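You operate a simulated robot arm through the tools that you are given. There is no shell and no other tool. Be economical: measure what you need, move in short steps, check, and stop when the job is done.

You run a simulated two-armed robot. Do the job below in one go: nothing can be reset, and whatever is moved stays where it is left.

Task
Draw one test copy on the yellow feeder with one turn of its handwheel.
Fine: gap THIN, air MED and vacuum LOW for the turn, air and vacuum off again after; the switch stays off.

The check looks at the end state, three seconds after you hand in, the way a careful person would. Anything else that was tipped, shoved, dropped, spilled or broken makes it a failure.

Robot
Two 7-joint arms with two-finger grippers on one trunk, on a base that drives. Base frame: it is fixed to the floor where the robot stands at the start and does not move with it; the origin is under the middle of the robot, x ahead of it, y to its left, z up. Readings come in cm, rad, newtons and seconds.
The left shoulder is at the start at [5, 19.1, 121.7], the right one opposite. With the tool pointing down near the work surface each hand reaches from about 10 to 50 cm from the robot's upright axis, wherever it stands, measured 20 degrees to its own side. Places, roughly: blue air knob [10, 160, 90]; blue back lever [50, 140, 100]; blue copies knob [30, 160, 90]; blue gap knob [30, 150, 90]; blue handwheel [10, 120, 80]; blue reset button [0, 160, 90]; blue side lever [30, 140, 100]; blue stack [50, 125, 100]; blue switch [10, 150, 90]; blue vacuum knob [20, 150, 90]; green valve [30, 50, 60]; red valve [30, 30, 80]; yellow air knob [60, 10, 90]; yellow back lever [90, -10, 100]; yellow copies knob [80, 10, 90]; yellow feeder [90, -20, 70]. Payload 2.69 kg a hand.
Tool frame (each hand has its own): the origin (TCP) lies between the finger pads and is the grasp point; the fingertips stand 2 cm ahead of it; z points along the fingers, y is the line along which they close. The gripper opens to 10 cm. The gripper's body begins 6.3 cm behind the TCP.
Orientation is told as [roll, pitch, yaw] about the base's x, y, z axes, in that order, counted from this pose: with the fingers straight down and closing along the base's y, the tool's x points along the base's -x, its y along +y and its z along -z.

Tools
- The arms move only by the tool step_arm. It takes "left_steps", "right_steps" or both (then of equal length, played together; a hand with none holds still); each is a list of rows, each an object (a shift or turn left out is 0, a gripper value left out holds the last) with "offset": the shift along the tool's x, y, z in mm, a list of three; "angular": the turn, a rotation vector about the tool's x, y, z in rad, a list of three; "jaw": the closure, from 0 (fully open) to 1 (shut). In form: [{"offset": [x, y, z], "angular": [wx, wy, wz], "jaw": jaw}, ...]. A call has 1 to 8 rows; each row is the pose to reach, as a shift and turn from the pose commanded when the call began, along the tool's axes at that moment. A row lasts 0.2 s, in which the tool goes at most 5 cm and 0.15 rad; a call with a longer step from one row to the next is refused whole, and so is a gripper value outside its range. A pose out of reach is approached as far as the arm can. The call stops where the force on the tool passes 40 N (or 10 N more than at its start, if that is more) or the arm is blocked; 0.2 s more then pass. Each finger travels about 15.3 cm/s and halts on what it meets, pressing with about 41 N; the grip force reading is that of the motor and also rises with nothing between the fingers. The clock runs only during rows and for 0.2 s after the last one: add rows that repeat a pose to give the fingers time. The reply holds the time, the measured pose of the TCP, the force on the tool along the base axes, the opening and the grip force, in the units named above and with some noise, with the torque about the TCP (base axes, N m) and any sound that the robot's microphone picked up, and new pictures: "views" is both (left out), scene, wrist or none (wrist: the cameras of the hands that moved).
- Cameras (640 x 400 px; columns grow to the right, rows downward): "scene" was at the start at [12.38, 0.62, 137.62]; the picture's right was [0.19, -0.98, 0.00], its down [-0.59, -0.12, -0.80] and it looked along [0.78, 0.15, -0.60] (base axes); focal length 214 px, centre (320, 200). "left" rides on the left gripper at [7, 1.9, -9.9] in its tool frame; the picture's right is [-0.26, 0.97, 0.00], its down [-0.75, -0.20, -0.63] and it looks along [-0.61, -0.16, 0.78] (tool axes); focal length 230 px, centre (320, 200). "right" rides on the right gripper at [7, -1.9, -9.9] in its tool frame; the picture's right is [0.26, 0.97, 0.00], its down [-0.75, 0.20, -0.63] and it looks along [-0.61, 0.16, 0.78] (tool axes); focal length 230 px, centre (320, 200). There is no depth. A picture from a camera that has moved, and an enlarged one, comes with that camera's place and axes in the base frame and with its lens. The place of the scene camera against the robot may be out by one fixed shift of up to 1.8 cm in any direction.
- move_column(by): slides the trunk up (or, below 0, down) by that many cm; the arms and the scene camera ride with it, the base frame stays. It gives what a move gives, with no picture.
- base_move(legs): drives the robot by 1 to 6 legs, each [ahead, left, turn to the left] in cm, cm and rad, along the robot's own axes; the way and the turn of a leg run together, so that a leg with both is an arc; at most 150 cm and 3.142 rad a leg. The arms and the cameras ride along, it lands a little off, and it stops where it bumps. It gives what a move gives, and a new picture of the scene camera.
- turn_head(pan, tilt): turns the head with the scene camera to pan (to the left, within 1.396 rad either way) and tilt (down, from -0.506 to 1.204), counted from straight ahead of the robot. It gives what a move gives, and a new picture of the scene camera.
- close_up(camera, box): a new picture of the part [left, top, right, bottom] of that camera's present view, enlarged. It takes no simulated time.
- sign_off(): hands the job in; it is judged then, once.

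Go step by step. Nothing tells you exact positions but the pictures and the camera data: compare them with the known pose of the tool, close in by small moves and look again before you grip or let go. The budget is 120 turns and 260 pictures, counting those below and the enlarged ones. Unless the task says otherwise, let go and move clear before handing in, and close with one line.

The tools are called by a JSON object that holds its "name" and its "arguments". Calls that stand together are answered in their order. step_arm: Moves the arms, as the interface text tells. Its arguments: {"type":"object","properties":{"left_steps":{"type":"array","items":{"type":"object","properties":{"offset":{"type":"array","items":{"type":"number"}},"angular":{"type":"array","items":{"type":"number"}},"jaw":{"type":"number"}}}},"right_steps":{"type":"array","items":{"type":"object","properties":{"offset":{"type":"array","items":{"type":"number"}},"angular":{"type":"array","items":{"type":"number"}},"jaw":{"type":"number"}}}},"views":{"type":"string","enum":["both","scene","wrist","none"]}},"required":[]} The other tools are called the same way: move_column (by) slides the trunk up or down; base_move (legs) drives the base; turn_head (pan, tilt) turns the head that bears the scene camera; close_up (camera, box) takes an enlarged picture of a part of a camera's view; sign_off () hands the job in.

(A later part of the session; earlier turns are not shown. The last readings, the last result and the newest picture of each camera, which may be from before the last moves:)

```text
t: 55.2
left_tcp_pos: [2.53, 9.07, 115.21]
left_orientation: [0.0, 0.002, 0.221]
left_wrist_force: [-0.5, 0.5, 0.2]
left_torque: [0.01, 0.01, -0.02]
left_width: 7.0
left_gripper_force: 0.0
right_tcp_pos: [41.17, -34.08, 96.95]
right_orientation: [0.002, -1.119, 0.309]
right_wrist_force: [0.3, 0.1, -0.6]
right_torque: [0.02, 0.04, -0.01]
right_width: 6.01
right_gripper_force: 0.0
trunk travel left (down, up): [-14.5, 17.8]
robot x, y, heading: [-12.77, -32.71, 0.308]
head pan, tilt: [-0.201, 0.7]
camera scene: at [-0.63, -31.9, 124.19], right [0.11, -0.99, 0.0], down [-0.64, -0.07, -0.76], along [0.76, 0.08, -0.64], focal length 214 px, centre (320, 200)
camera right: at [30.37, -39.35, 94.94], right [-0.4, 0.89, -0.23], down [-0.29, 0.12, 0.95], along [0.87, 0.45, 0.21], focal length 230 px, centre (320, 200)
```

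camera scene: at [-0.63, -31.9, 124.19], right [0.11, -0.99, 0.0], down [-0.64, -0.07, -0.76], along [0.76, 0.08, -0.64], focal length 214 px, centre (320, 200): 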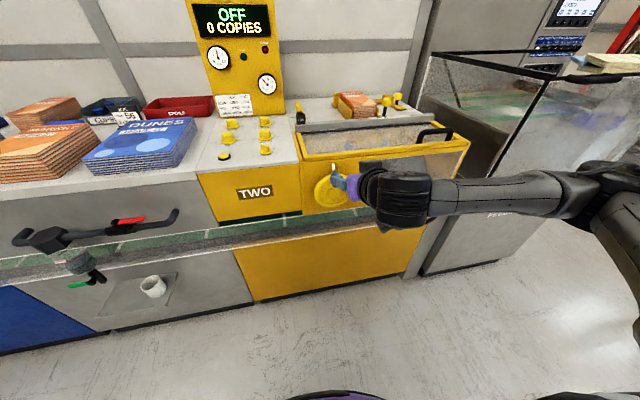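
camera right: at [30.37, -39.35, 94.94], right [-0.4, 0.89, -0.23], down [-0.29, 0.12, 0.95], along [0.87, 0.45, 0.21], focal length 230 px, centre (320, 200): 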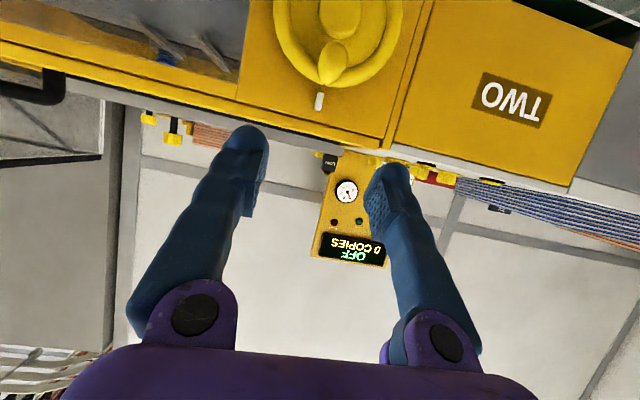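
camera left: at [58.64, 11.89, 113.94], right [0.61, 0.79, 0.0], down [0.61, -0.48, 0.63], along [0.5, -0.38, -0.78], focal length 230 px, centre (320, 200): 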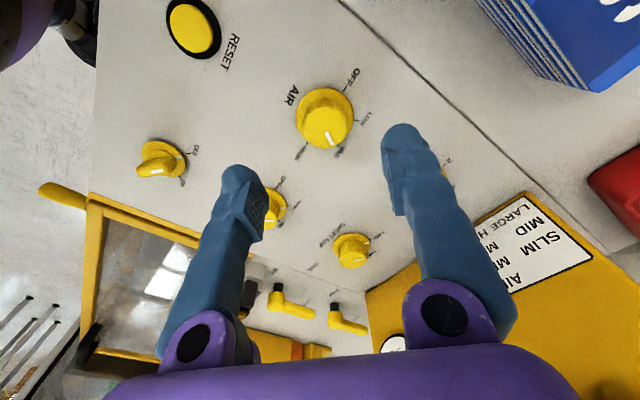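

Hand is pitched forward with the peg ahead and below. I bring it level with the peg, in front of its tip.

{"name": "step_arm", "arguments": {"right_steps": [{"offset": [30, 0, 20]}, {"offset": [63, 1, 45]}, {"offset": [63, 1, 78]}, {"offset": [63, 1, 78]}], "views": "both"}}

{"name": "close_up", "arguments": {"camera": "scene", "box": [290, 140, 450, 240]}}

```text
t: 56.2
left_tcp_pos: [2.43, 9.19, 115.24]
left_orientation: [-0.001, -0.002, 0.22]
left_wrist_force: [0.4, 0.8, 0.3]
left_torque: [-0.05, 0.0, -0.02]
left_width: 7.0
left_gripper_force: 0.2
right_tcp_pos: [45.16, -32.57, 87.9]
right_orientation: [-0.006, -1.118, 0.312]
right_wrist_force: [-0.5, 0.0, -0.5]
right_torque: [-0.03, -0.05, 0.01]
right_width: 6.01
right_gripper_force: 0.1
trunk travel left (down, up): [-14.5, 17.8]
robot x, y, heading: [-12.86, -32.75, 0.311]
head pan, tilt: [-0.201, 0.7]
camera scene: at [-0.72, -31.8, 124.2], right [0.11, -0.99, 0.0], down [-0.64, -0.07, -0.77], along [0.76, 0.08, -0.64], focal length 214 px, centre (320, 200)
camera right: at [34.41, -37.94, 85.94], right [-0.4, 0.89, -0.23], down [-0.29, 0.12, 0.95], along [0.87, 0.45, 0.21], focal length 230 px, centre (320, 200)
```

scene: 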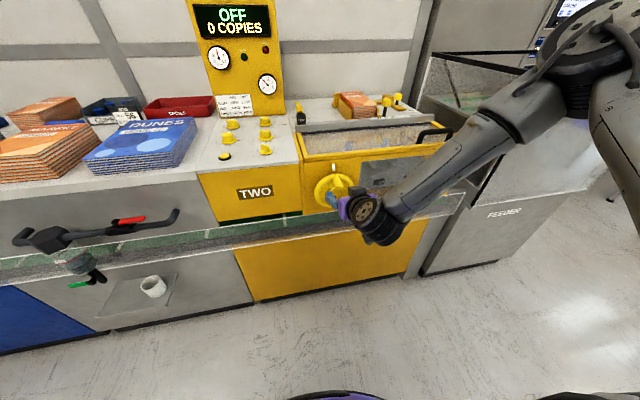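
right: 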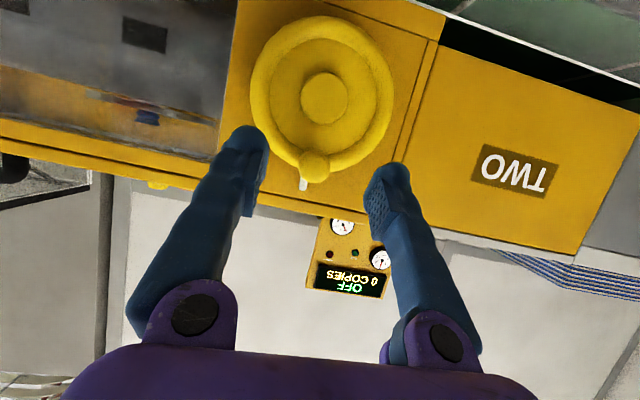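

```text
4.00 times, centred on (370, 190) of scene
camera zoom: at [-0.72, -31.8, 124.2], right [0.11, -0.99, 0.0], down [-0.64, -0.07, -0.77], along [0.76, 0.08, -0.64], focal length 858 px, centre (120, 240)
```

zoom: 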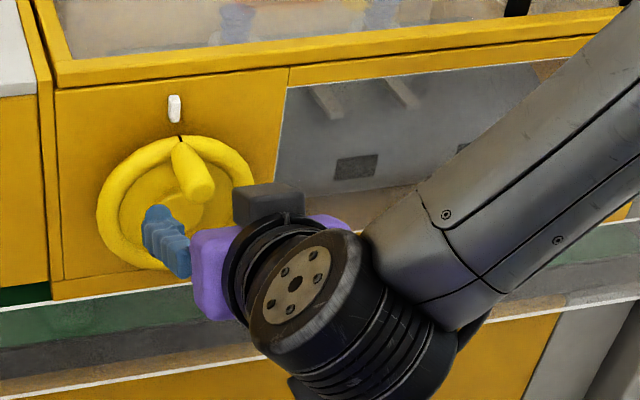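

Peg is between the fingers' plane and slightly low. I align by a few mm and slide in over it to u≈38.5, jaw still open.

{"name": "step_arm", "arguments": {"right_steps": [{"offset": [8, -3.5, 4]}, {"offset": [-4, -3.5, 28]}, {"offset": [-16, -3.5, 53]}, {"offset": [-16, -3.5, 53]}], "views": "both"}}

{"name": "close_up", "arguments": {"camera": "scene", "box": [300, 150, 400, 230]}}

```text
t: 57.2
left_tcp_pos: [2.43, 9.02, 115.26]
left_orientation: [0.001, -0.002, 0.222]
left_wrist_force: [-0.9, 0.6, -0.3]
left_torque: [-0.01, 0.01, 0.01]
left_width: 7.03
left_gripper_force: 0.1
right_tcp_pos: [50.4, -31.51, 86.94]
right_orientation: [-0.004, -1.115, 0.314]
right_wrist_force: [-0.1, 0.3, 0.7]
right_torque: [0.0, -0.03, 0.0]
right_width: 6.0
right_gripper_force: 0.0
right hand out of reach, approached as far as the arm can: row 1
trunk travel left (down, up): [-14.5, 17.8]
robot x, y, heading: [-12.93, -33.18, 0.307]
head pan, tilt: [-0.201, 0.7]
camera scene: at [-0.66, -31.89, 124.19], right [0.11, -0.99, 0.0], down [-0.64, -0.07, -0.77], along [0.76, 0.08, -0.64], focal length 214 px, centre (320, 200)
camera right: at [39.62, -36.83, 85.04], right [-0.4, 0.89, -0.23], down [-0.29, 0.12, 0.95], along [0.87, 0.45, 0.2], focal length 230 px, centre (320, 200)
```

scene: 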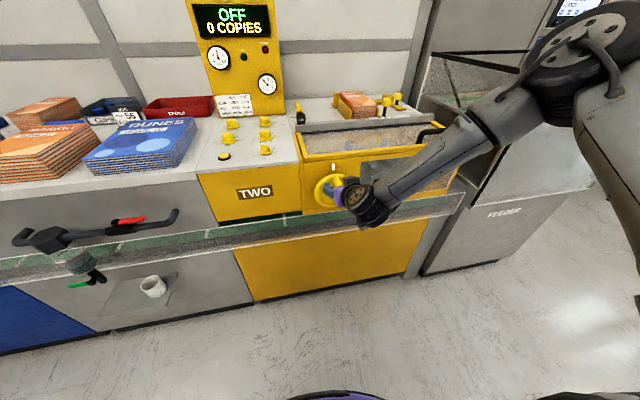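
right: 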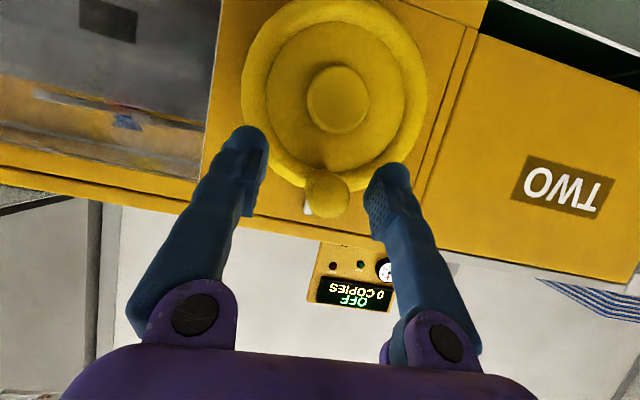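

```text
5.00 times, centred on (350, 190) of scene
camera zoom: at [-0.66, -31.89, 124.19], right [0.11, -0.99, 0.0], down [-0.64, -0.07, -0.77], along [0.76, 0.08, -0.64], focal length 1072 px, centre (170, 250)
```

zoom: 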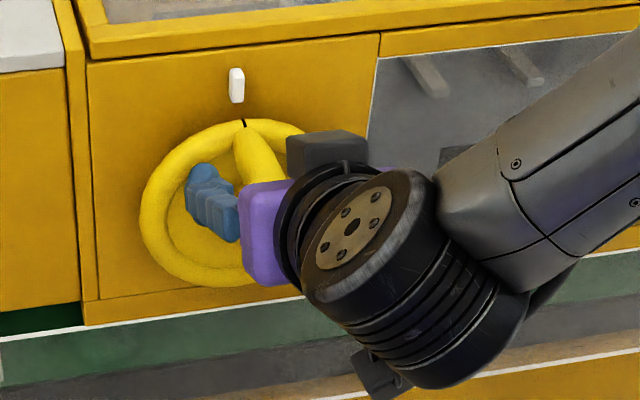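

The peg is between the fingers, well centred. Before gripping I test whether the arm can reach the bottom of the circle by a free dip of 10 cm and back.

{"name": "step_arm", "arguments": {"right_steps": [{"offset": [22, 0, 11]}, {"offset": [45, 0, 22]}, {"offset": [67, 0, 33]}, {"offset": [90, 0, 43]}, {"offset": [90, 0, 43]}], "views": "both"}}

```text
t: 58.5
left_tcp_pos: [2.6, 9.22, 115.21]
left_orientation: [0.001, -0.001, 0.222]
left_wrist_force: [-0.1, 0.6, 0.0]
left_torque: [-0.01, -0.01, 0.01]
left_width: 7.01
left_gripper_force: 0.1
right_tcp_pos: [50.52, -28.0, 79.33]
right_orientation: [-0.026, -1.099, 0.31]
right_wrist_force: [0.6, 0.0, 1.6]
right_torque: [-0.02, 0.01, -0.01]
right_width: 6.01
right_gripper_force: 0.0
right hand out of reach, approached as far as the arm can: row 1, 2, 3, 4, 5
trunk travel left (down, up): [-14.5, 17.8]
robot x, y, heading: [-12.44, -32.63, 0.309]
head pan, tilt: [-0.201, 0.7]
camera scene: at [-0.63, -31.84, 124.18], right [0.11, -0.99, 0.0], down [-0.64, -0.07, -0.76], along [0.76, 0.08, -0.64], focal length 214 px, centre (320, 200)
camera right: at [39.48, -33.11, 77.73], right [-0.39, 0.89, -0.24], down [-0.27, 0.14, 0.95], along [0.88, 0.43, 0.19], focal length 230 px, centre (320, 200)
```

scene: 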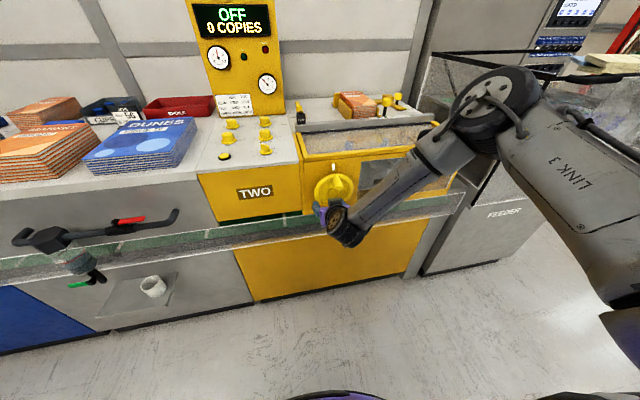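
right: 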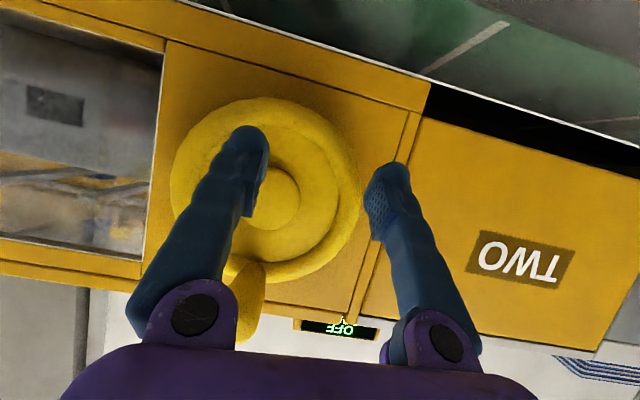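

The arm can't trace the circle in this posture. I withdraw straight back and lower the trunk so the shoulder is nearer wheel height.

{"name": "step_arm", "arguments": {"right_steps": [{"offset": [18, 0, -37]}, {"offset": [30, 0, -75]}, {"offset": [20, 0, -110]}, {"offset": [20, 0, -110]}], "views": "none"}}

{"name": "move_column", "arguments": {"by": -14}}

{"name": "step_arm", "arguments": {"right_steps": [{"offset": [0, 0, 0]}], "views": "both"}}

```text
t: 59.5
left_tcp_pos: [2.36, 9.09, 115.2]
left_orientation: [0.0, 0.001, 0.221]
left_wrist_force: [0.2, 0.5, -0.2]
left_torque: [0.01, -0.03, 0.01]
left_width: 7.01
left_gripper_force: 0.1
right_tcp_pos: [40.21, -30.52, 83.04]
right_orientation: [-0.007, -1.115, 0.311]
right_wrist_force: [-0.6, 0.3, -0.4]
right_torque: [-0.02, 0.01, 0.04]
right_width: 6.02
right_gripper_force: 0.1
right hand out of reach, approached as far as the arm can: row 1, 2, 3, 4
trunk travel left (down, up): [-14.5, 17.8]
robot x, y, heading: [-12.62, -33.1, 0.314]
head pan, tilt: [-0.201, 0.7]
```

```text
t: 61.1
left_tcp_pos: [2.55, 9.1, 101.23]
left_orientation: [-0.001, -0.001, 0.221]
left_wrist_force: [0.4, 0.9, -1.0]
left_torque: [0.03, -0.02, -0.01]
left_width: 7.01
left_gripper_force: 0.0
right_tcp_pos: [40.18, -30.48, 68.93]
right_orientation: [-0.007, -1.116, 0.311]
right_wrist_force: [-0.7, 0.3, -0.3]
right_torque: [-0.01, 0.0, -0.01]
right_width: 6.0
right_gripper_force: 0.0
trunk travel left (down, up): [-0.5, 31.8]
robot x, y, heading: [-12.93, -32.85, 0.314]
head pan, tilt: [-0.201, 0.7]
```

```text
t: 61.5
left_tcp_pos: [2.48, 9.08, 101.19]
left_orientation: [0.0, 0.0, 0.222]
left_wrist_force: [0.3, 0.1, 0.2]
left_torque: [-0.01, 0.0, 0.02]
left_width: 7.01
left_gripper_force: 0.1
right_tcp_pos: [40.19, -30.62, 69.05]
right_orientation: [-0.006, -1.116, 0.311]
right_wrist_force: [-0.2, -0.3, 0.2]
right_torque: [0.01, 0.0, 0.02]
right_width: 5.99
right_gripper_force: 0.0
trunk travel left (down, up): [-0.5, 31.8]
robot x, y, heading: [-12.5, -32.83, 0.31]
head pan, tilt: [-0.201, 0.7]
camera scene: at [-0.65, -31.88, 110.19], right [0.11, -0.99, 0.0], down [-0.64, -0.07, -0.76], along [0.76, 0.08, -0.64], focal length 214 px, centre (320, 200)
camera right: at [29.37, -35.8, 67.1], right [-0.4, 0.89, -0.23], down [-0.29, 0.12, 0.95], along [0.87, 0.45, 0.2], focal length 230 px, centre (320, 200)
```

scene: 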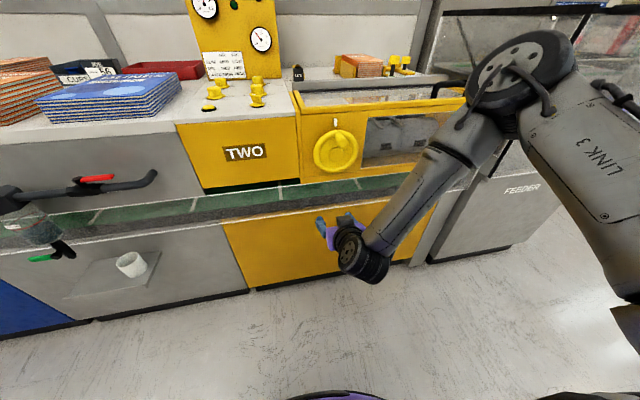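
right: 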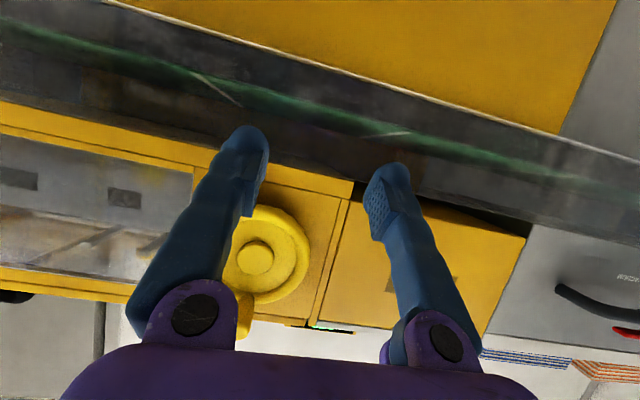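

Clear. Now I raise the hand back to peg height with the lower shoulder.

{"name": "step_arm", "arguments": {"right_steps": [{"offset": [-40, -8, -20]}, {"offset": [-80, -16, -40]}, {"offset": [-120, -24, -55]}, {"offset": [-150, -32, -60]}, {"offset": [-173, -38, -55]}, {"offset": [-173, -38, -55]}], "views": "both"}}

```text
t: 62.9
left_tcp_pos: [2.61, 9.22, 101.29]
left_orientation: [0.0, 0.0, 0.223]
left_wrist_force: [0.3, -0.6, 0.4]
left_torque: [0.02, 0.01, 0.01]
left_width: 7.02
left_gripper_force: 0.1
right_tcp_pos: [43.86, -33.54, 86.98]
right_orientation: [-0.007, -1.116, 0.31]
right_wrist_force: [-0.4, 0.6, -0.8]
right_torque: [-0.02, 0.02, -0.03]
right_width: 5.99
right_gripper_force: 0.1
trunk travel left (down, up): [-0.5, 31.8]
robot x, y, heading: [-12.91, -32.84, 0.311]
head pan, tilt: [-0.201, 0.7]
camera scene: at [-0.65, -31.88, 110.19], right [0.11, -0.99, 0.0], down [-0.64, -0.07, -0.76], along [0.76, 0.08, -0.64], focal length 214 px, centre (320, 200)
camera right: at [32.95, -38.86, 85.03], right [-0.4, 0.89, -0.23], down [-0.29, 0.12, 0.95], along [0.87, 0.45, 0.2], focal length 230 px, centre (320, 200)
```

scene: 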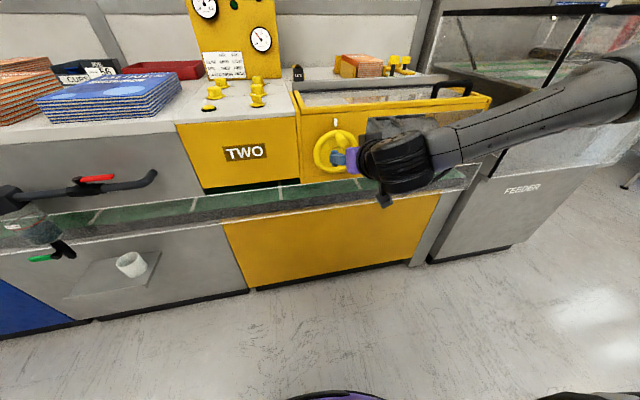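
right: 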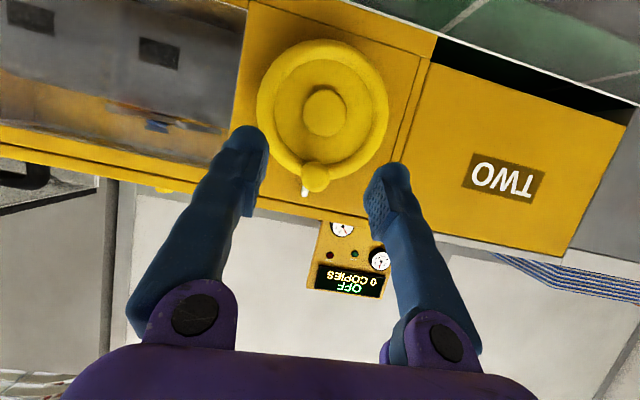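

I rehearse the bottom and the sides of the circle in free air here before gripping.

{"name": "step_arm", "arguments": {"right_steps": [{"offset": [22, -25, 11]}, {"offset": [45, -50, 22]}, {"offset": [67, -25, 33]}, {"offset": [92, 0, 45]}, {"offset": [67, 25, 33]}, {"offset": [45, 50, 22]}, {"offset": [22, 25, 11]}, {"offset": [0, 0, 0]}], "views": "none"}}

```text
t: 64.7
left_tcp_pos: [2.52, 9.12, 101.31]
left_orientation: [0.001, -0.002, 0.222]
left_wrist_force: [-0.9, -0.1, -0.9]
left_torque: [-0.02, 0.0, -0.01]
left_width: 6.99
left_gripper_force: 0.1
right_tcp_pos: [43.54, -33.28, 87.05]
right_orientation: [-0.008, -1.117, 0.311]
right_wrist_force: [-0.2, -0.2, -0.2]
right_torque: [0.0, -0.02, 0.02]
right_width: 6.01
right_gripper_force: 0.1
trunk travel left (down, up): [-0.5, 31.8]
robot x, y, heading: [-12.81, -33.06, 0.311]
head pan, tilt: [-0.201, 0.7]
```

All reachable. I slide in over the peg and begin to close.

{"name": "step_arm", "arguments": {"right_steps": [{"offset": [-11, 0, 22]}, {"offset": [-22, 0, 44]}, {"offset": [-32, 0, 66]}, {"offset": [-32, 0, 66], "jaw": 0.65}, {"offset": [-32, 0, 66], "jaw": 0.65}], "views": "wrist"}}

```text
t: 65.9
left_tcp_pos: [2.42, 9.12, 101.15]
left_orientation: [0.001, -0.002, 0.221]
left_wrist_force: [-0.5, -0.2, -0.4]
left_torque: [0.01, 0.02, -0.01]
left_width: 7.0
left_gripper_force: 0.0
right_tcp_pos: [50.71, -31.05, 87.02]
right_orientation: [-0.007, -1.115, 0.31]
right_wrist_force: [0.1, 0.0, 0.0]
right_torque: [0.03, 0.0, 0.02]
right_width: 3.49
right_gripper_force: 0.1
trunk travel left (down, up): [-0.5, 31.8]
robot x, y, heading: [-12.74, -33.55, 0.309]
head pan, tilt: [-0.201, 0.7]
camera right: at [39.84, -36.37, 85.02], right [-0.4, 0.89, -0.23], down [-0.29, 0.12, 0.95], along [0.87, 0.45, 0.2], focal length 230 px, centre (320, 200)
```

right: 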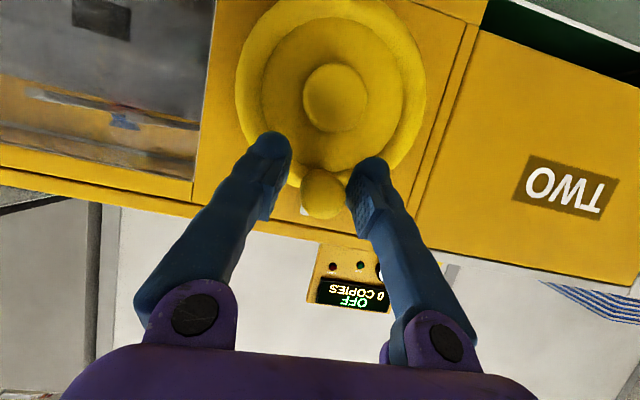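

Well centred. I close firmly on the peg.

{"name": "step_arm", "arguments": {"right_steps": [{"offset": [0, 0, 0], "jaw": 0.95}, {"offset": [0, 0, 0], "jaw": 0.95}, {"offset": [0, 0, 0], "jaw": 0.95}], "views": "wrist"}}

```text
t: 66.7
left_tcp_pos: [2.51, 9.04, 101.23]
left_orientation: [-0.001, -0.001, 0.223]
left_wrist_force: [0.0, -0.1, -0.5]
left_torque: [-0.01, 0.02, 0.01]
left_width: 6.97
left_gripper_force: 0.3
right_tcp_pos: [50.66, -31.01, 86.97]
right_orientation: [-0.008, -1.115, 0.311]
right_wrist_force: [1.5, 2.5, -1.5]
right_torque: [0.11, -0.16, 0.06]
right_width: 2.21
right_gripper_force: 44.9
trunk travel left (down, up): [-0.5, 31.8]
robot x, y, heading: [-12.46, -33.29, 0.31]
head pan, tilt: [-0.201, 0.7]
camera right: at [39.84, -36.35, 85.01], right [-0.4, 0.89, -0.23], down [-0.29, 0.12, 0.95], along [0.87, 0.45, 0.2], focal length 230 px, centre (320, 200)
```

right: 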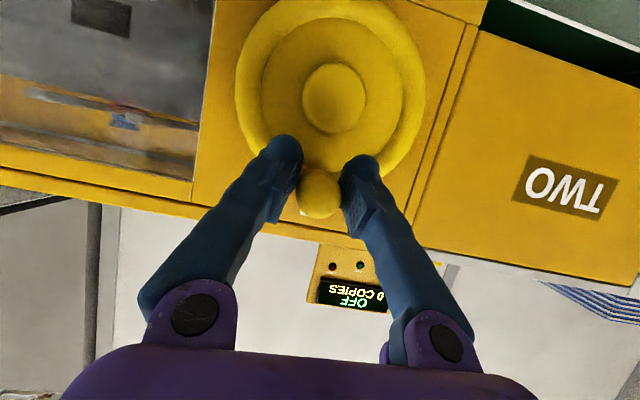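

Gripped (2.2 cm). I start the wheel clockwise as seen from the front, the first 0.8 rad.

{"name": "step_arm", "arguments": {"right_steps": [{"offset": [0.9, -10.3, 0.5]}, {"offset": [3.7, -20.2, 1.8]}, {"offset": [8.2, -29.4, 4.0]}, {"offset": [14.2, -37.3, 6.9]}, {"offset": [14.2, -37.3, 6.9]}], "views": "wrist"}}

```text
t: 67.9
left_tcp_pos: [2.33, 9.16, 101.22]
left_orientation: [-0.001, -0.002, 0.22]
left_wrist_force: [-0.1, -0.4, -0.1]
left_torque: [-0.01, 0.02, 0.01]
left_width: 6.98
left_gripper_force: 0.1
right_tcp_pos: [51.8, -34.33, 85.5]
right_orientation: [-0.007, -1.113, 0.317]
right_wrist_force: [-16.3, 16.9, -6.9]
right_torque: [0.37, 0.14, 0.32]
right_width: 2.17
right_gripper_force: 44.8
trunk travel left (down, up): [-0.5, 31.8]
robot x, y, heading: [-12.72, -32.73, 0.309]
head pan, tilt: [-0.201, 0.7]
camera right: at [40.95, -39.68, 83.54], right [-0.4, 0.88, -0.23], down [-0.29, 0.12, 0.95], along [0.87, 0.45, 0.2], focal length 230 px, centre (320, 200)
```

right: 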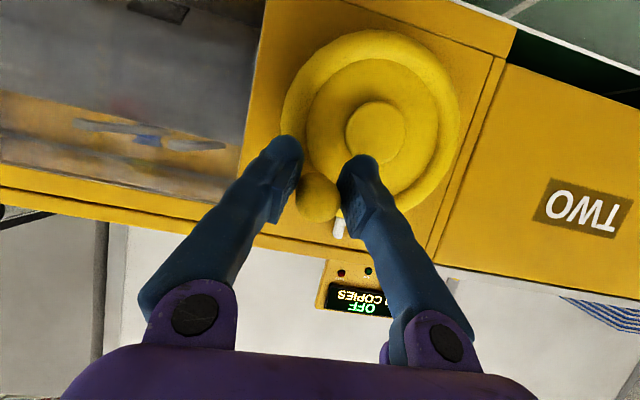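

The wheel turns; the readings suggest a radius of about 4.9 cm. I continue with that to 1.8 rad.

{"name": "step_arm", "arguments": {"right_steps": [{"offset": [6, -3.9, 2.9]}, {"offset": [13.9, -8.4, 6.8]}, {"offset": [22.4, -11, 11]}, {"offset": [31.1, -11.7, 15.2]}, {"offset": [39.9, -10.4, 19.5]}, {"offset": [39.9, -10.4, 19.5]}], "views": "wrist"}}

```text
t: 69.3
left_tcp_pos: [2.58, 9.09, 101.22]
left_orientation: [-0.001, -0.001, 0.222]
left_wrist_force: [0.0, 0.5, -0.9]
left_torque: [0.0, -0.01, -0.03]
left_width: 6.99
left_gripper_force: 0.0
right_tcp_pos: [52.58, -35.86, 81.04]
right_orientation: [-0.006, -1.117, 0.308]
right_wrist_force: [0.5, -0.8, -0.5]
right_torque: [-0.03, 0.0, 0.01]
right_width: 0.48
right_gripper_force: 0.0
trunk travel left (down, up): [-0.5, 31.8]
robot x, y, heading: [-12.64, -32.78, 0.315]
head pan, tilt: [-0.201, 0.7]
camera right: at [41.73, -41.05, 79.08], right [-0.39, 0.89, -0.24], down [-0.29, 0.12, 0.95], along [0.87, 0.44, 0.21], focal length 230 px, centre (320, 200)
```

right: 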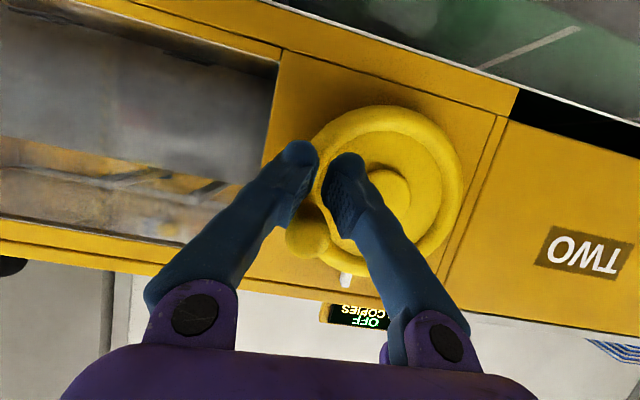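

The fingers slid off the peg where the motion turned vertical. I'll instead push the peg around with closed fingers from behind; first withdraw and look at where the peg stands.

{"name": "step_arm", "arguments": {"right_steps": [{"offset": [13, 0, -28], "jaw": 1.0}, {"offset": [27, 0, -56]}, {"offset": [9, 14, -65]}, {"offset": [-10, 27, -73]}, {"offset": [-27, 40, -82]}, {"offset": [-27, 40, -82]}], "views": "both"}}

{"name": "close_up", "arguments": {"camera": "scene", "box": [280, 90, 440, 190]}}

```text
t: 70.7
left_tcp_pos: [2.66, 9.02, 101.26]
left_orientation: [0.0, -0.002, 0.221]
left_wrist_force: [-0.8, 1.0, -0.2]
left_torque: [-0.02, 0.0, -0.02]
left_width: 6.99
left_gripper_force: 0.1
right_tcp_pos: [45.44, -33.4, 87.19]
right_orientation: [-0.006, -1.117, 0.309]
right_wrist_force: [-0.5, 0.4, -0.3]
right_torque: [0.0, 0.0, -0.03]
right_width: 0.0
right_gripper_force: 29.8
trunk travel left (down, up): [-0.5, 31.8]
robot x, y, heading: [-12.43, -32.91, 0.311]
head pan, tilt: [-0.201, 0.7]
camera scene: at [-0.65, -31.88, 110.19], right [0.11, -0.99, 0.0], down [-0.64, -0.07, -0.76], along [0.76, 0.08, -0.64], focal length 214 px, centre (320, 200)
camera right: at [34.57, -38.76, 85.18], right [-0.4, 0.89, -0.23], down [-0.29, 0.12, 0.95], along [0.87, 0.44, 0.2], focal length 230 px, centre (320, 200)
```

scene: 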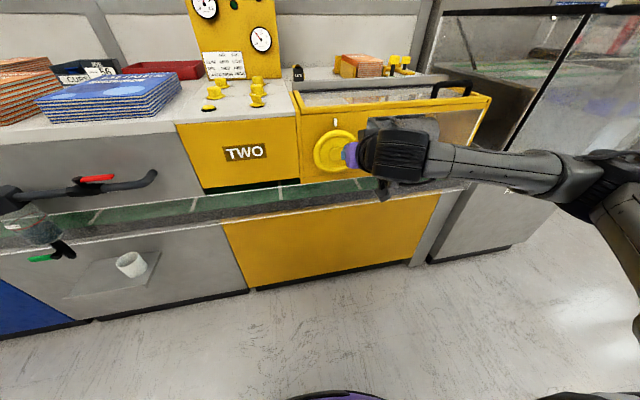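
right: 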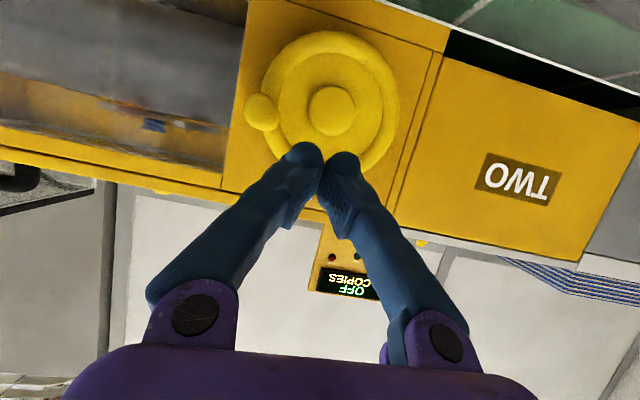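

```text
4.00 times, centred on (360, 140) of scene
camera zoom: at [-0.65, -31.88, 110.19], right [0.11, -0.99, 0.0], down [-0.64, -0.07, -0.76], along [0.76, 0.08, -0.64], focal length 858 px, centre (160, 440)
```

zoom: 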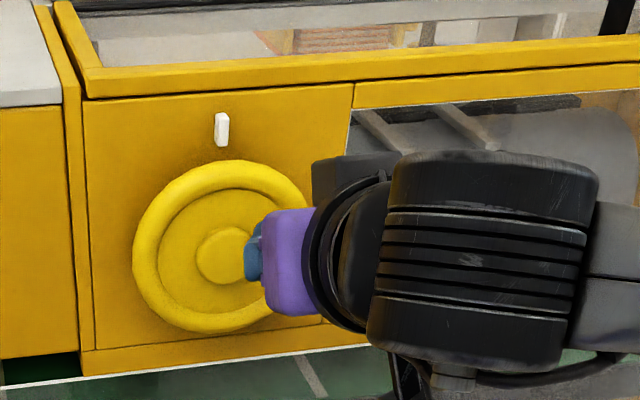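

The peg stays where left, at about 1.28 rad from the top. With closed fingers I enter behind it (above-left) and push it along the circle.

{"name": "step_arm", "arguments": {"right_steps": [{"offset": [7.2, -19, 3.5]}, {"offset": [-6, -19, 30.5]}, {"offset": [-17.9, -19, 54.8]}, {"offset": [-9.6, -28.3, 58.9]}, {"offset": [-2.8, -34.4, 62.2]}, {"offset": [5.1, -38.9, 66]}, {"offset": [13.6, -41.5, 70.2]}, {"offset": [22.3, -42.2, 74.5]}], "views": "wrist"}}

```text
t: 72.5
left_tcp_pos: [2.47, 9.07, 101.24]
left_orientation: [0.001, -0.001, 0.221]
left_wrist_force: [0.2, 0.8, -0.2]
left_torque: [0.01, -0.01, -0.01]
left_width: 7.0
left_gripper_force: 0.1
right_tcp_pos: [52.0, -36.02, 81.72]
right_orientation: [-0.007, -1.115, 0.311]
right_wrist_force: [-0.8, 1.2, 3.9]
right_torque: [0.06, 0.03, 0.04]
right_width: 0.02
right_gripper_force: 29.5
trunk travel left (down, up): [-0.5, 31.8]
robot x, y, heading: [-12.68, -32.81, 0.31]
head pan, tilt: [-0.201, 0.7]
camera right: at [41.08, -41.25, 79.81], right [-0.4, 0.89, -0.23], down [-0.29, 0.12, 0.95], along [0.87, 0.45, 0.2], focal length 230 px, centre (320, 200)
```

right: 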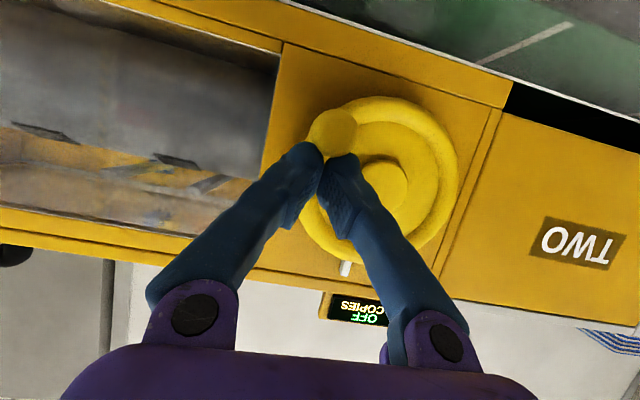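

Pushing works with only a few newtons. I continue along the circle past the bottom.

{"name": "step_arm", "arguments": {"right_steps": [{"offset": [8.7, 1.3, 4.3]}, {"offset": [17.1, 4.4, 8.4]}, {"offset": [24.7, 9.4, 12.1]}, {"offset": [31.2, 15.9, 15.3]}, {"offset": [36.5, 23.7, 17.9]}, {"offset": [40.3, 32.6, 19.7]}, {"offset": [42.4, 42.1, 20.7]}], "views": "wrist"}}

```text
t: 74.1
left_tcp_pos: [2.6, 9.1, 101.34]
left_orientation: [0.0, -0.002, 0.222]
left_wrist_force: [0.0, -0.1, -0.5]
left_torque: [0.02, 0.03, 0.01]
left_width: 7.01
left_gripper_force: 0.0
right_tcp_pos: [50.71, -32.11, 76.9]
right_orientation: [-0.008, -1.114, 0.308]
right_wrist_force: [1.2, -3.4, 4.9]
right_torque: [0.07, 0.13, 0.01]
right_width: 0.02
right_gripper_force: 29.2
trunk travel left (down, up): [-0.5, 31.8]
robot x, y, heading: [-12.96, -32.92, 0.307]
head pan, tilt: [-0.201, 0.7]
camera right: at [39.86, -37.36, 75.07], right [-0.4, 0.89, -0.23], down [-0.28, 0.12, 0.95], along [0.87, 0.44, 0.2], focal length 230 px, centre (320, 200)
```

right: 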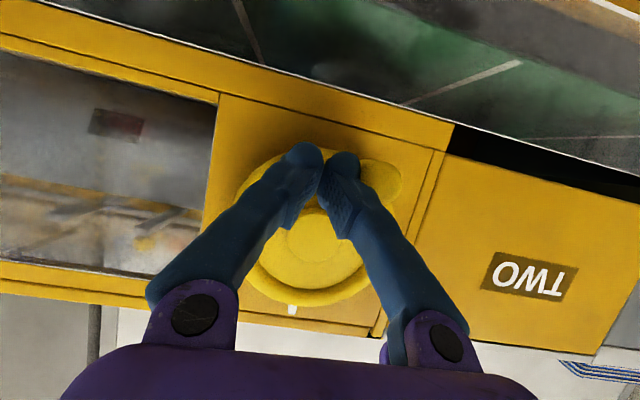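

{"name": "step_arm", "arguments": {"right_steps": [{"offset": [0.4, 9.8, 0.2]}, {"offset": [-1, 19.4, -0.5]}, {"offset": [-4.1, 28.6, -2]}, {"offset": [-8.7, 36.9, -4.3]}, {"offset": [-14.9, 44, -7.3]}, {"offset": [-22, 49.6, -10.8]}], "views": "wrist"}}

```text
t: 75.2
left_tcp_pos: [2.54, 8.97, 101.21]
left_orientation: [0.001, -0.001, 0.221]
left_wrist_force: [0.6, 0.0, 0.4]
left_torque: [0.01, 0.02, 0.01]
left_width: 7.0
left_gripper_force: 0.0
right_tcp_pos: [49.9, -29.34, 78.04]
right_orientation: [-0.015, -1.121, 0.299]
right_wrist_force: [-0.1, -6.9, 3.9]
right_torque: [0.07, 0.03, 0.11]
right_width: 0.0
right_gripper_force: 28.6
trunk travel left (down, up): [-0.5, 31.8]
robot x, y, heading: [-12.64, -33.43, 0.311]
head pan, tilt: [-0.201, 0.7]
stopped in row 5 (right hand): the force on the tool passed its limit at 43 N (the readings are from after the stop); the commanded pose is now the measured one
camera right: at [39.01, -34.4, 76.11], right [-0.38, 0.89, -0.24], down [-0.29, 0.13, 0.95], along [0.88, 0.43, 0.21], focal length 230 px, centre (320, 200)
```

right: 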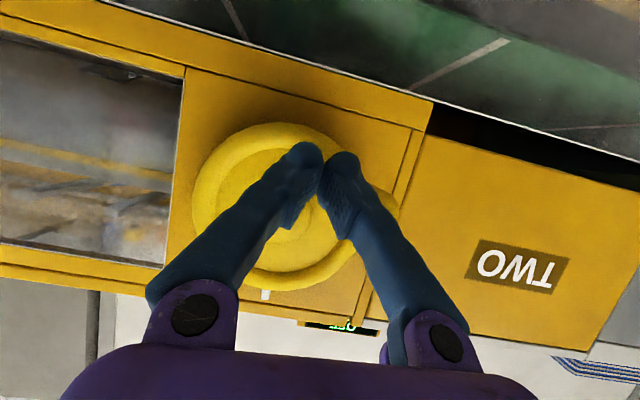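

The finger now bears on the peg sideways while it must go up, so it jammed. I back off a little, drop lower to get beneath the peg, and push up-left.

{"name": "step_arm", "arguments": {"right_steps": [{"offset": [10.3, -6, 5]}, {"offset": [16.6, -4, 8.1]}, {"offset": [13.9, 4, 6.8]}, {"offset": [8.5, 11, 4.1]}, {"offset": [1.3, 17, 0.6]}], "views": "both"}}

{"name": "close_up", "arguments": {"camera": "scene", "box": [280, 90, 440, 190]}}

```text
t: 76.3
left_tcp_pos: [2.58, 9.05, 101.22]
left_orientation: [0.0, -0.001, 0.22]
left_wrist_force: [-0.7, -0.4, -0.3]
left_torque: [-0.02, 0.0, -0.02]
left_width: 7.01
left_gripper_force: 0.0
right_tcp_pos: [49.48, -27.6, 78.02]
right_orientation: [-0.013, -1.117, 0.302]
right_wrist_force: [-2.1, -0.4, -3.4]
right_torque: [-0.03, -0.13, 0.06]
right_width: 0.01
right_gripper_force: 29.8
trunk travel left (down, up): [-0.5, 31.8]
robot x, y, heading: [-12.78, -32.9, 0.31]
head pan, tilt: [-0.201, 0.7]
camera scene: at [-0.64, -31.94, 110.18], right [0.11, -0.99, 0.0], down [-0.64, -0.07, -0.76], along [0.76, 0.08, -0.64], focal length 214 px, centre (320, 200)
camera right: at [38.53, -32.67, 76.0], right [-0.39, 0.89, -0.24], down [-0.29, 0.13, 0.95], along [0.88, 0.43, 0.21], focal length 230 px, centre (320, 200)
```

scene: 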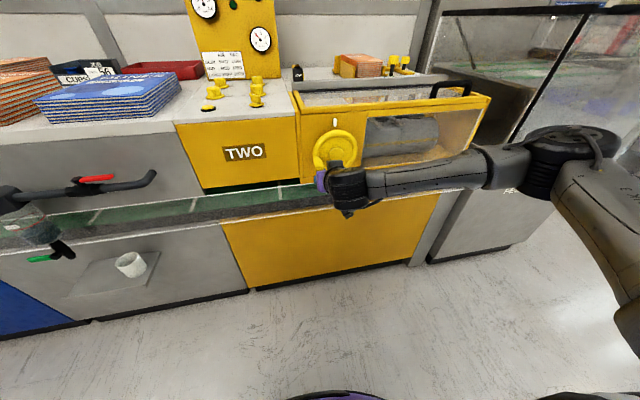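
right: 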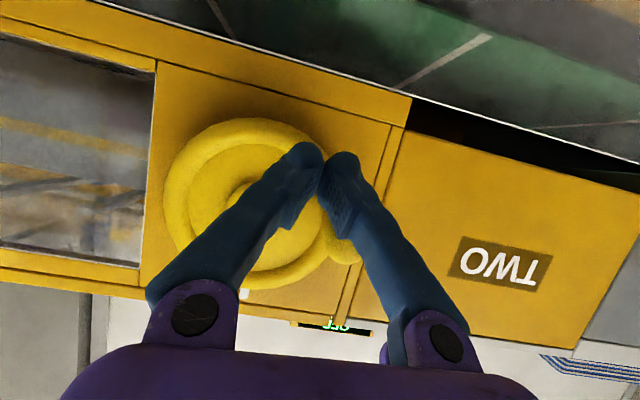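

```text
4.00 times, centred on (360, 140) of scene
camera zoom: at [-0.64, -31.94, 110.18], right [0.11, -0.99, 0.0], down [-0.64, -0.07, -0.76], along [0.76, 0.08, -0.64], focal length 858 px, centre (160, 440)
```

zoom: 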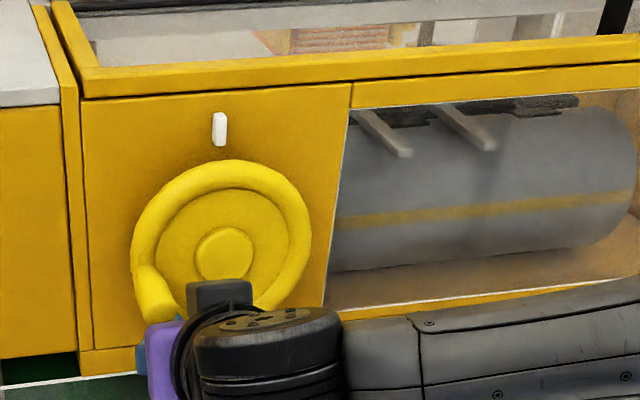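

The finger is under the peg, which is now near the left side. I push upward.

{"name": "step_arm", "arguments": {"right_steps": [{"offset": [-4, 3.5, -2]}, {"offset": [-12.1, 8.5, -5.9]}, {"offset": [-20.7, 11.5, -10.1]}, {"offset": [-29.7, 12.5, -14.5]}, {"offset": [-38.2, 11.5, -18.7]}], "views": "both"}}

{"name": "close_up", "arguments": {"camera": "scene", "box": [280, 90, 440, 190]}}

```text
t: 77.5
left_tcp_pos: [2.6, 9.06, 101.15]
left_orientation: [0.001, 0.0, 0.22]
left_wrist_force: [1.0, -0.4, -0.5]
left_torque: [0.0, -0.01, 0.0]
left_width: 7.0
left_gripper_force: 0.1
right_tcp_pos: [49.0, -26.49, 82.21]
right_orientation: [-0.011, -1.123, 0.301]
right_wrist_force: [-0.8, 0.6, -0.6]
right_torque: [-0.02, -0.03, -0.02]
right_width: 0.0
right_gripper_force: 29.3
trunk travel left (down, up): [-0.5, 31.8]
robot x, y, heading: [-12.52, -32.61, 0.312]
head pan, tilt: [-0.201, 0.7]
camera scene: at [-0.64, -31.93, 110.2], right [0.11, -0.99, 0.0], down [-0.64, -0.07, -0.76], along [0.76, 0.08, -0.64], focal length 214 px, centre (320, 200)
camera right: at [38.04, -31.6, 80.28], right [-0.38, 0.89, -0.24], down [-0.29, 0.13, 0.95], along [0.88, 0.43, 0.21], focal length 230 px, centre (320, 200)
```

scene: 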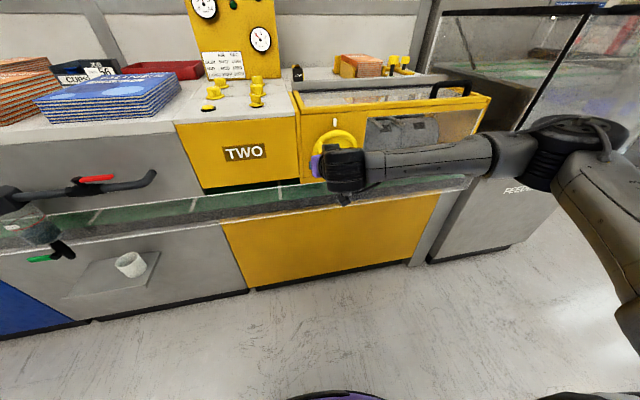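
right: 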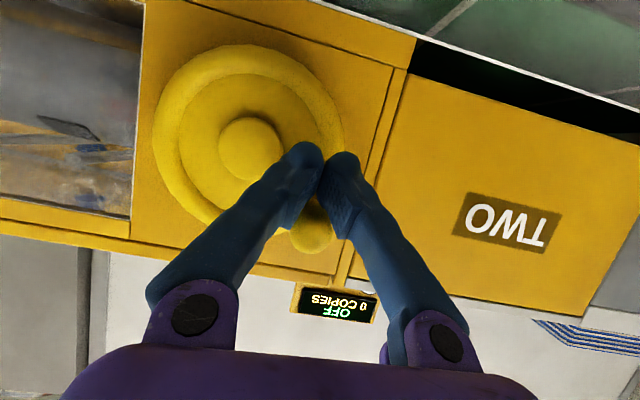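

```text
4.00 times, centred on (360, 140) of scene
camera zoom: at [-0.64, -31.93, 110.2], right [0.11, -0.99, 0.0], down [-0.64, -0.07, -0.76], along [0.76, 0.08, -0.64], focal length 858 px, centre (160, 440)
```

zoom: 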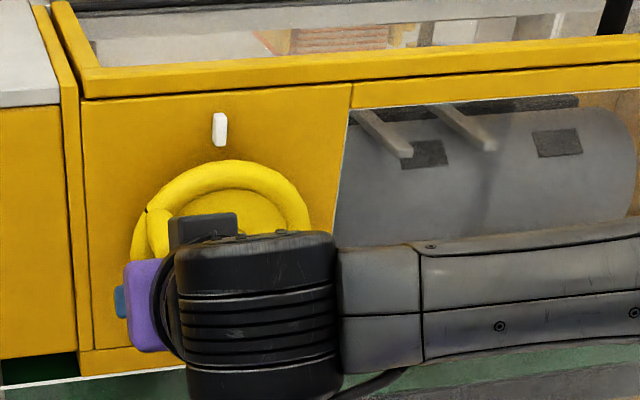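

The peg is up-left at about 5.2 rad. I push on toward the top, then check.

{"name": "step_arm", "arguments": {"right_steps": [{"offset": [-9, 0, -4.4]}, {"offset": [-18, -3, -8.8]}, {"offset": [-26.1, -7, -12.8]}, {"offset": [-33.3, -12, -16.3]}], "views": "wrist"}}

{"name": "close_up", "arguments": {"camera": "scene", "box": [280, 90, 440, 190]}}

```text
t: 78.3
left_tcp_pos: [2.73, 8.97, 101.27]
left_orientation: [0.001, 0.0, 0.219]
left_wrist_force: [0.2, 0.0, -0.5]
left_torque: [-0.01, -0.01, 0.02]
left_width: 6.99
left_gripper_force: 0.2
right_tcp_pos: [49.13, -27.41, 83.64]
right_orientation: [-0.033, -1.096, 0.305]
right_wrist_force: [-1.8, -4.4, -7.4]
right_torque: [0.09, -0.09, -0.1]
right_width: 0.0
right_gripper_force: 29.6
trunk travel left (down, up): [-0.5, 31.8]
robot x, y, heading: [-12.47, -32.71, 0.305]
head pan, tilt: [-0.201, 0.7]
stopped in row 3 (right hand): the force on the tool passed its limit at 43 N (the readings are from after the stop); the commanded pose is now the measured one
camera right: at [38.04, -32.49, 81.96], right [-0.38, 0.89, -0.24], down [-0.27, 0.15, 0.95], along [0.89, 0.42, 0.18], focal length 230 px, centre (320, 200)
```

right: 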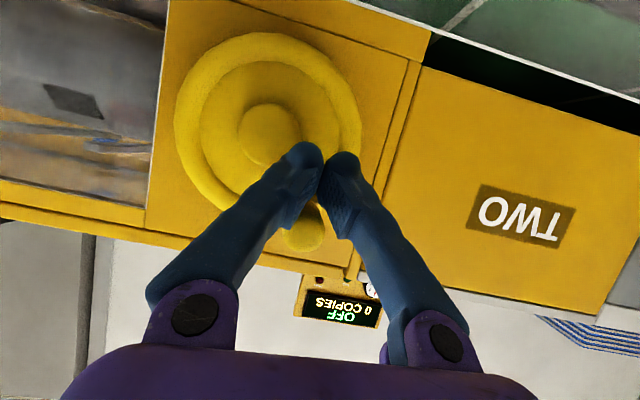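

```text
4.00 times, centred on (360, 140) of scene
camera zoom: at [-0.63, -31.99, 110.21], right [0.11, -0.99, 0.0], down [-0.64, -0.07, -0.76], along [0.76, 0.08, -0.64], focal length 858 px, centre (160, 440)
```

zoom: 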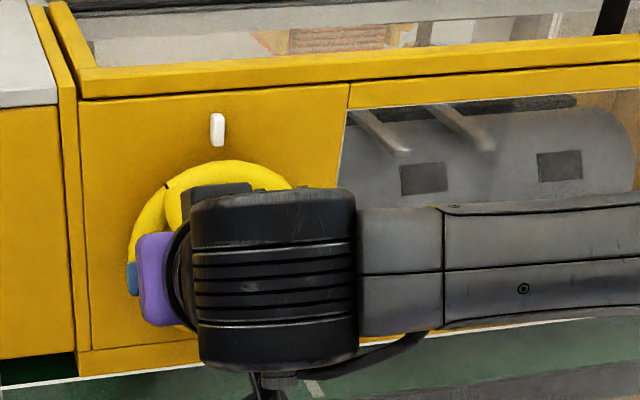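

The peg is about 0.75 rad short of the top with the finger wedged beneath it. I withdraw and regrip it with open jaws, since the rest of the path is mostly sideways.

{"name": "step_arm", "arguments": {"right_steps": [{"offset": [5, 2, 2]}, {"offset": [20, 2, -28], "jaw": 0.9}, {"offset": [32, 2, -56], "jaw": 0.6}, {"offset": [28, -5, -58], "jaw": 0.4}, {"offset": [11, -6, -66], "jaw": 0.4}, {"offset": [11, -6, -66], "jaw": 0.4}], "views": "wrist"}}

```text
t: 79.7
left_tcp_pos: [2.72, 8.99, 101.31]
left_orientation: [0.001, -0.001, 0.217]
left_wrist_force: [-1.1, -0.2, 0.0]
left_torque: [0.05, 0.01, 0.0]
left_width: 7.0
left_gripper_force: 0.1
right_tcp_pos: [42.98, -29.58, 86.14]
right_orientation: [-0.028, -1.098, 0.306]
right_wrist_force: [0.2, -0.2, -0.1]
right_torque: [0.04, 0.03, 0.02]
right_width: 6.01
right_gripper_force: 0.0
trunk travel left (down, up): [-0.5, 31.8]
robot x, y, heading: [-12.76, -33.15, 0.311]
head pan, tilt: [-0.201, 0.7]
camera right: at [31.94, -34.52, 84.35], right [-0.38, 0.89, -0.24], down [-0.27, 0.14, 0.95], along [0.88, 0.43, 0.19], focal length 230 px, centre (320, 200)
```

right: 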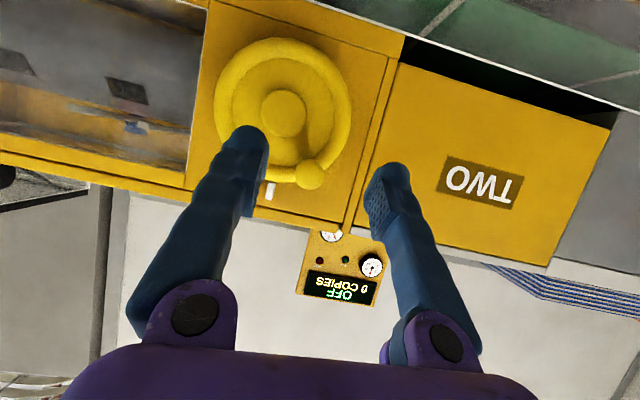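

The peg is right on the jaw's mid-plane. I slide in and grip.

{"name": "step_arm", "arguments": {"right_steps": [{"offset": [-8, 1, 21]}, {"offset": [-18, 1, 42]}, {"offset": [-28, 1, 62]}, {"offset": [-28, 1, 62], "jaw": 0.7}, {"offset": [-28, 1, 62], "jaw": 0.95}, {"offset": [-28, 1, 62], "jaw": 0.95}, {"offset": [-28, 1, 62], "jaw": 0.95}], "views": "wrist"}}

```text
t: 81.3
left_tcp_pos: [2.61, 8.95, 101.28]
left_orientation: [-0.001, 0.0, 0.219]
left_wrist_force: [-0.4, -0.5, -0.3]
left_torque: [-0.01, 0.04, -0.02]
left_width: 7.0
left_gripper_force: 0.0
right_tcp_pos: [49.59, -27.37, 85.74]
right_orientation: [-0.027, -1.101, 0.304]
right_wrist_force: [3.3, -2.7, -0.8]
right_torque: [-0.05, -0.09, 0.02]
right_width: 2.18
right_gripper_force: 44.7
trunk travel left (down, up): [-0.5, 31.8]
robot x, y, heading: [-12.76, -33.12, 0.305]
head pan, tilt: [-0.201, 0.7]
camera right: at [38.58, -32.48, 83.98], right [-0.38, 0.89, -0.24], down [-0.27, 0.14, 0.95], along [0.89, 0.43, 0.19], focal length 230 px, centre (320, 200)
```

right: 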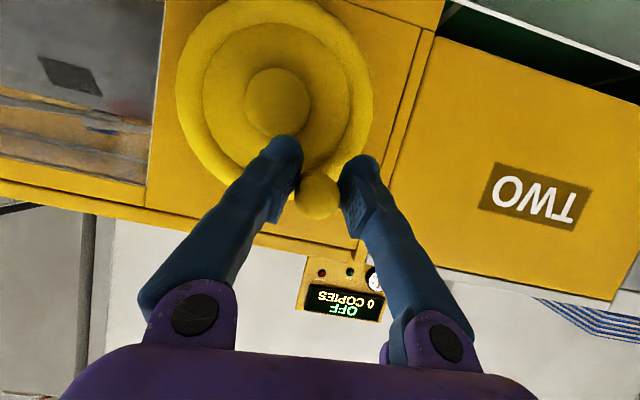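

{"name": "step_arm", "arguments": {"right_steps": [{"offset": [-3.3, -10.2, -1.7]}, {"offset": [-7.5, -18.8, -3.8]}, {"offset": [-10.1, -28.2, -5.2]}, {"offset": [-10.9, -37.9, -5.6]}, {"offset": [-10.9, -37.9, -5.6]}], "views": "both"}}

{"name": "close_up", "arguments": {"camera": "scene", "box": [300, 100, 400, 180]}}

```text
t: 82.5
left_tcp_pos: [2.91, 9.04, 101.19]
left_orientation: [0.002, 0.0, 0.221]
left_wrist_force: [-0.5, 0.5, 0.3]
left_torque: [-0.05, 0.02, -0.02]
left_width: 7.0
left_gripper_force: 0.0
right_tcp_pos: [50.69, -31.21, 85.82]
right_orientation: [-0.037, -1.079, 0.315]
right_wrist_force: [14.6, 6.0, -15.0]
right_torque: [-0.03, -0.23, 0.01]
right_width: 1.26
right_gripper_force: 39.0
trunk travel left (down, up): [-0.5, 31.8]
robot x, y, heading: [-12.69, -32.83, 0.307]
head pan, tilt: [-0.201, 0.7]
stopped in row 5 (right hand): the force on the tool passed its limit at 41 N (the readings are from after the stop); the commanded pose is now the measured one
camera scene: at [-0.38, -31.9, 110.18], right [0.11, -0.99, 0.0], down [-0.64, -0.07, -0.76], along [0.76, 0.08, -0.65], focal length 214 px, centre (320, 200)
camera right: at [39.63, -36.35, 84.33], right [-0.39, 0.89, -0.24], down [-0.25, 0.15, 0.96], along [0.89, 0.43, 0.17], focal length 230 px, centre (320, 200)
```

scene: 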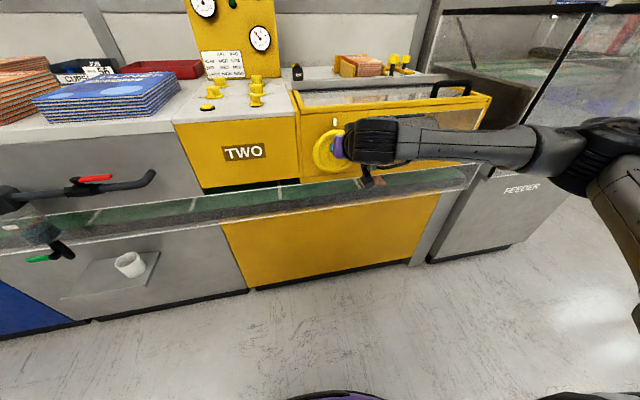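
right: 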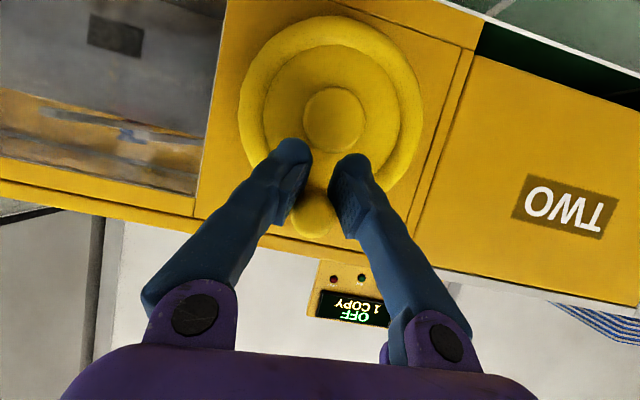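

```text
5.00 times, centred on (350, 140) of scene
camera zoom: at [-0.38, -31.9, 110.18], right [0.11, -0.99, 0.0], down [-0.64, -0.07, -0.76], along [0.76, 0.08, -0.65], focal length 1072 px, centre (170, 500)
```

zoom: 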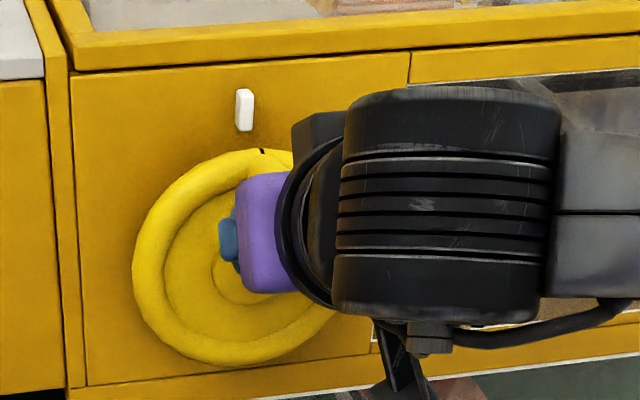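

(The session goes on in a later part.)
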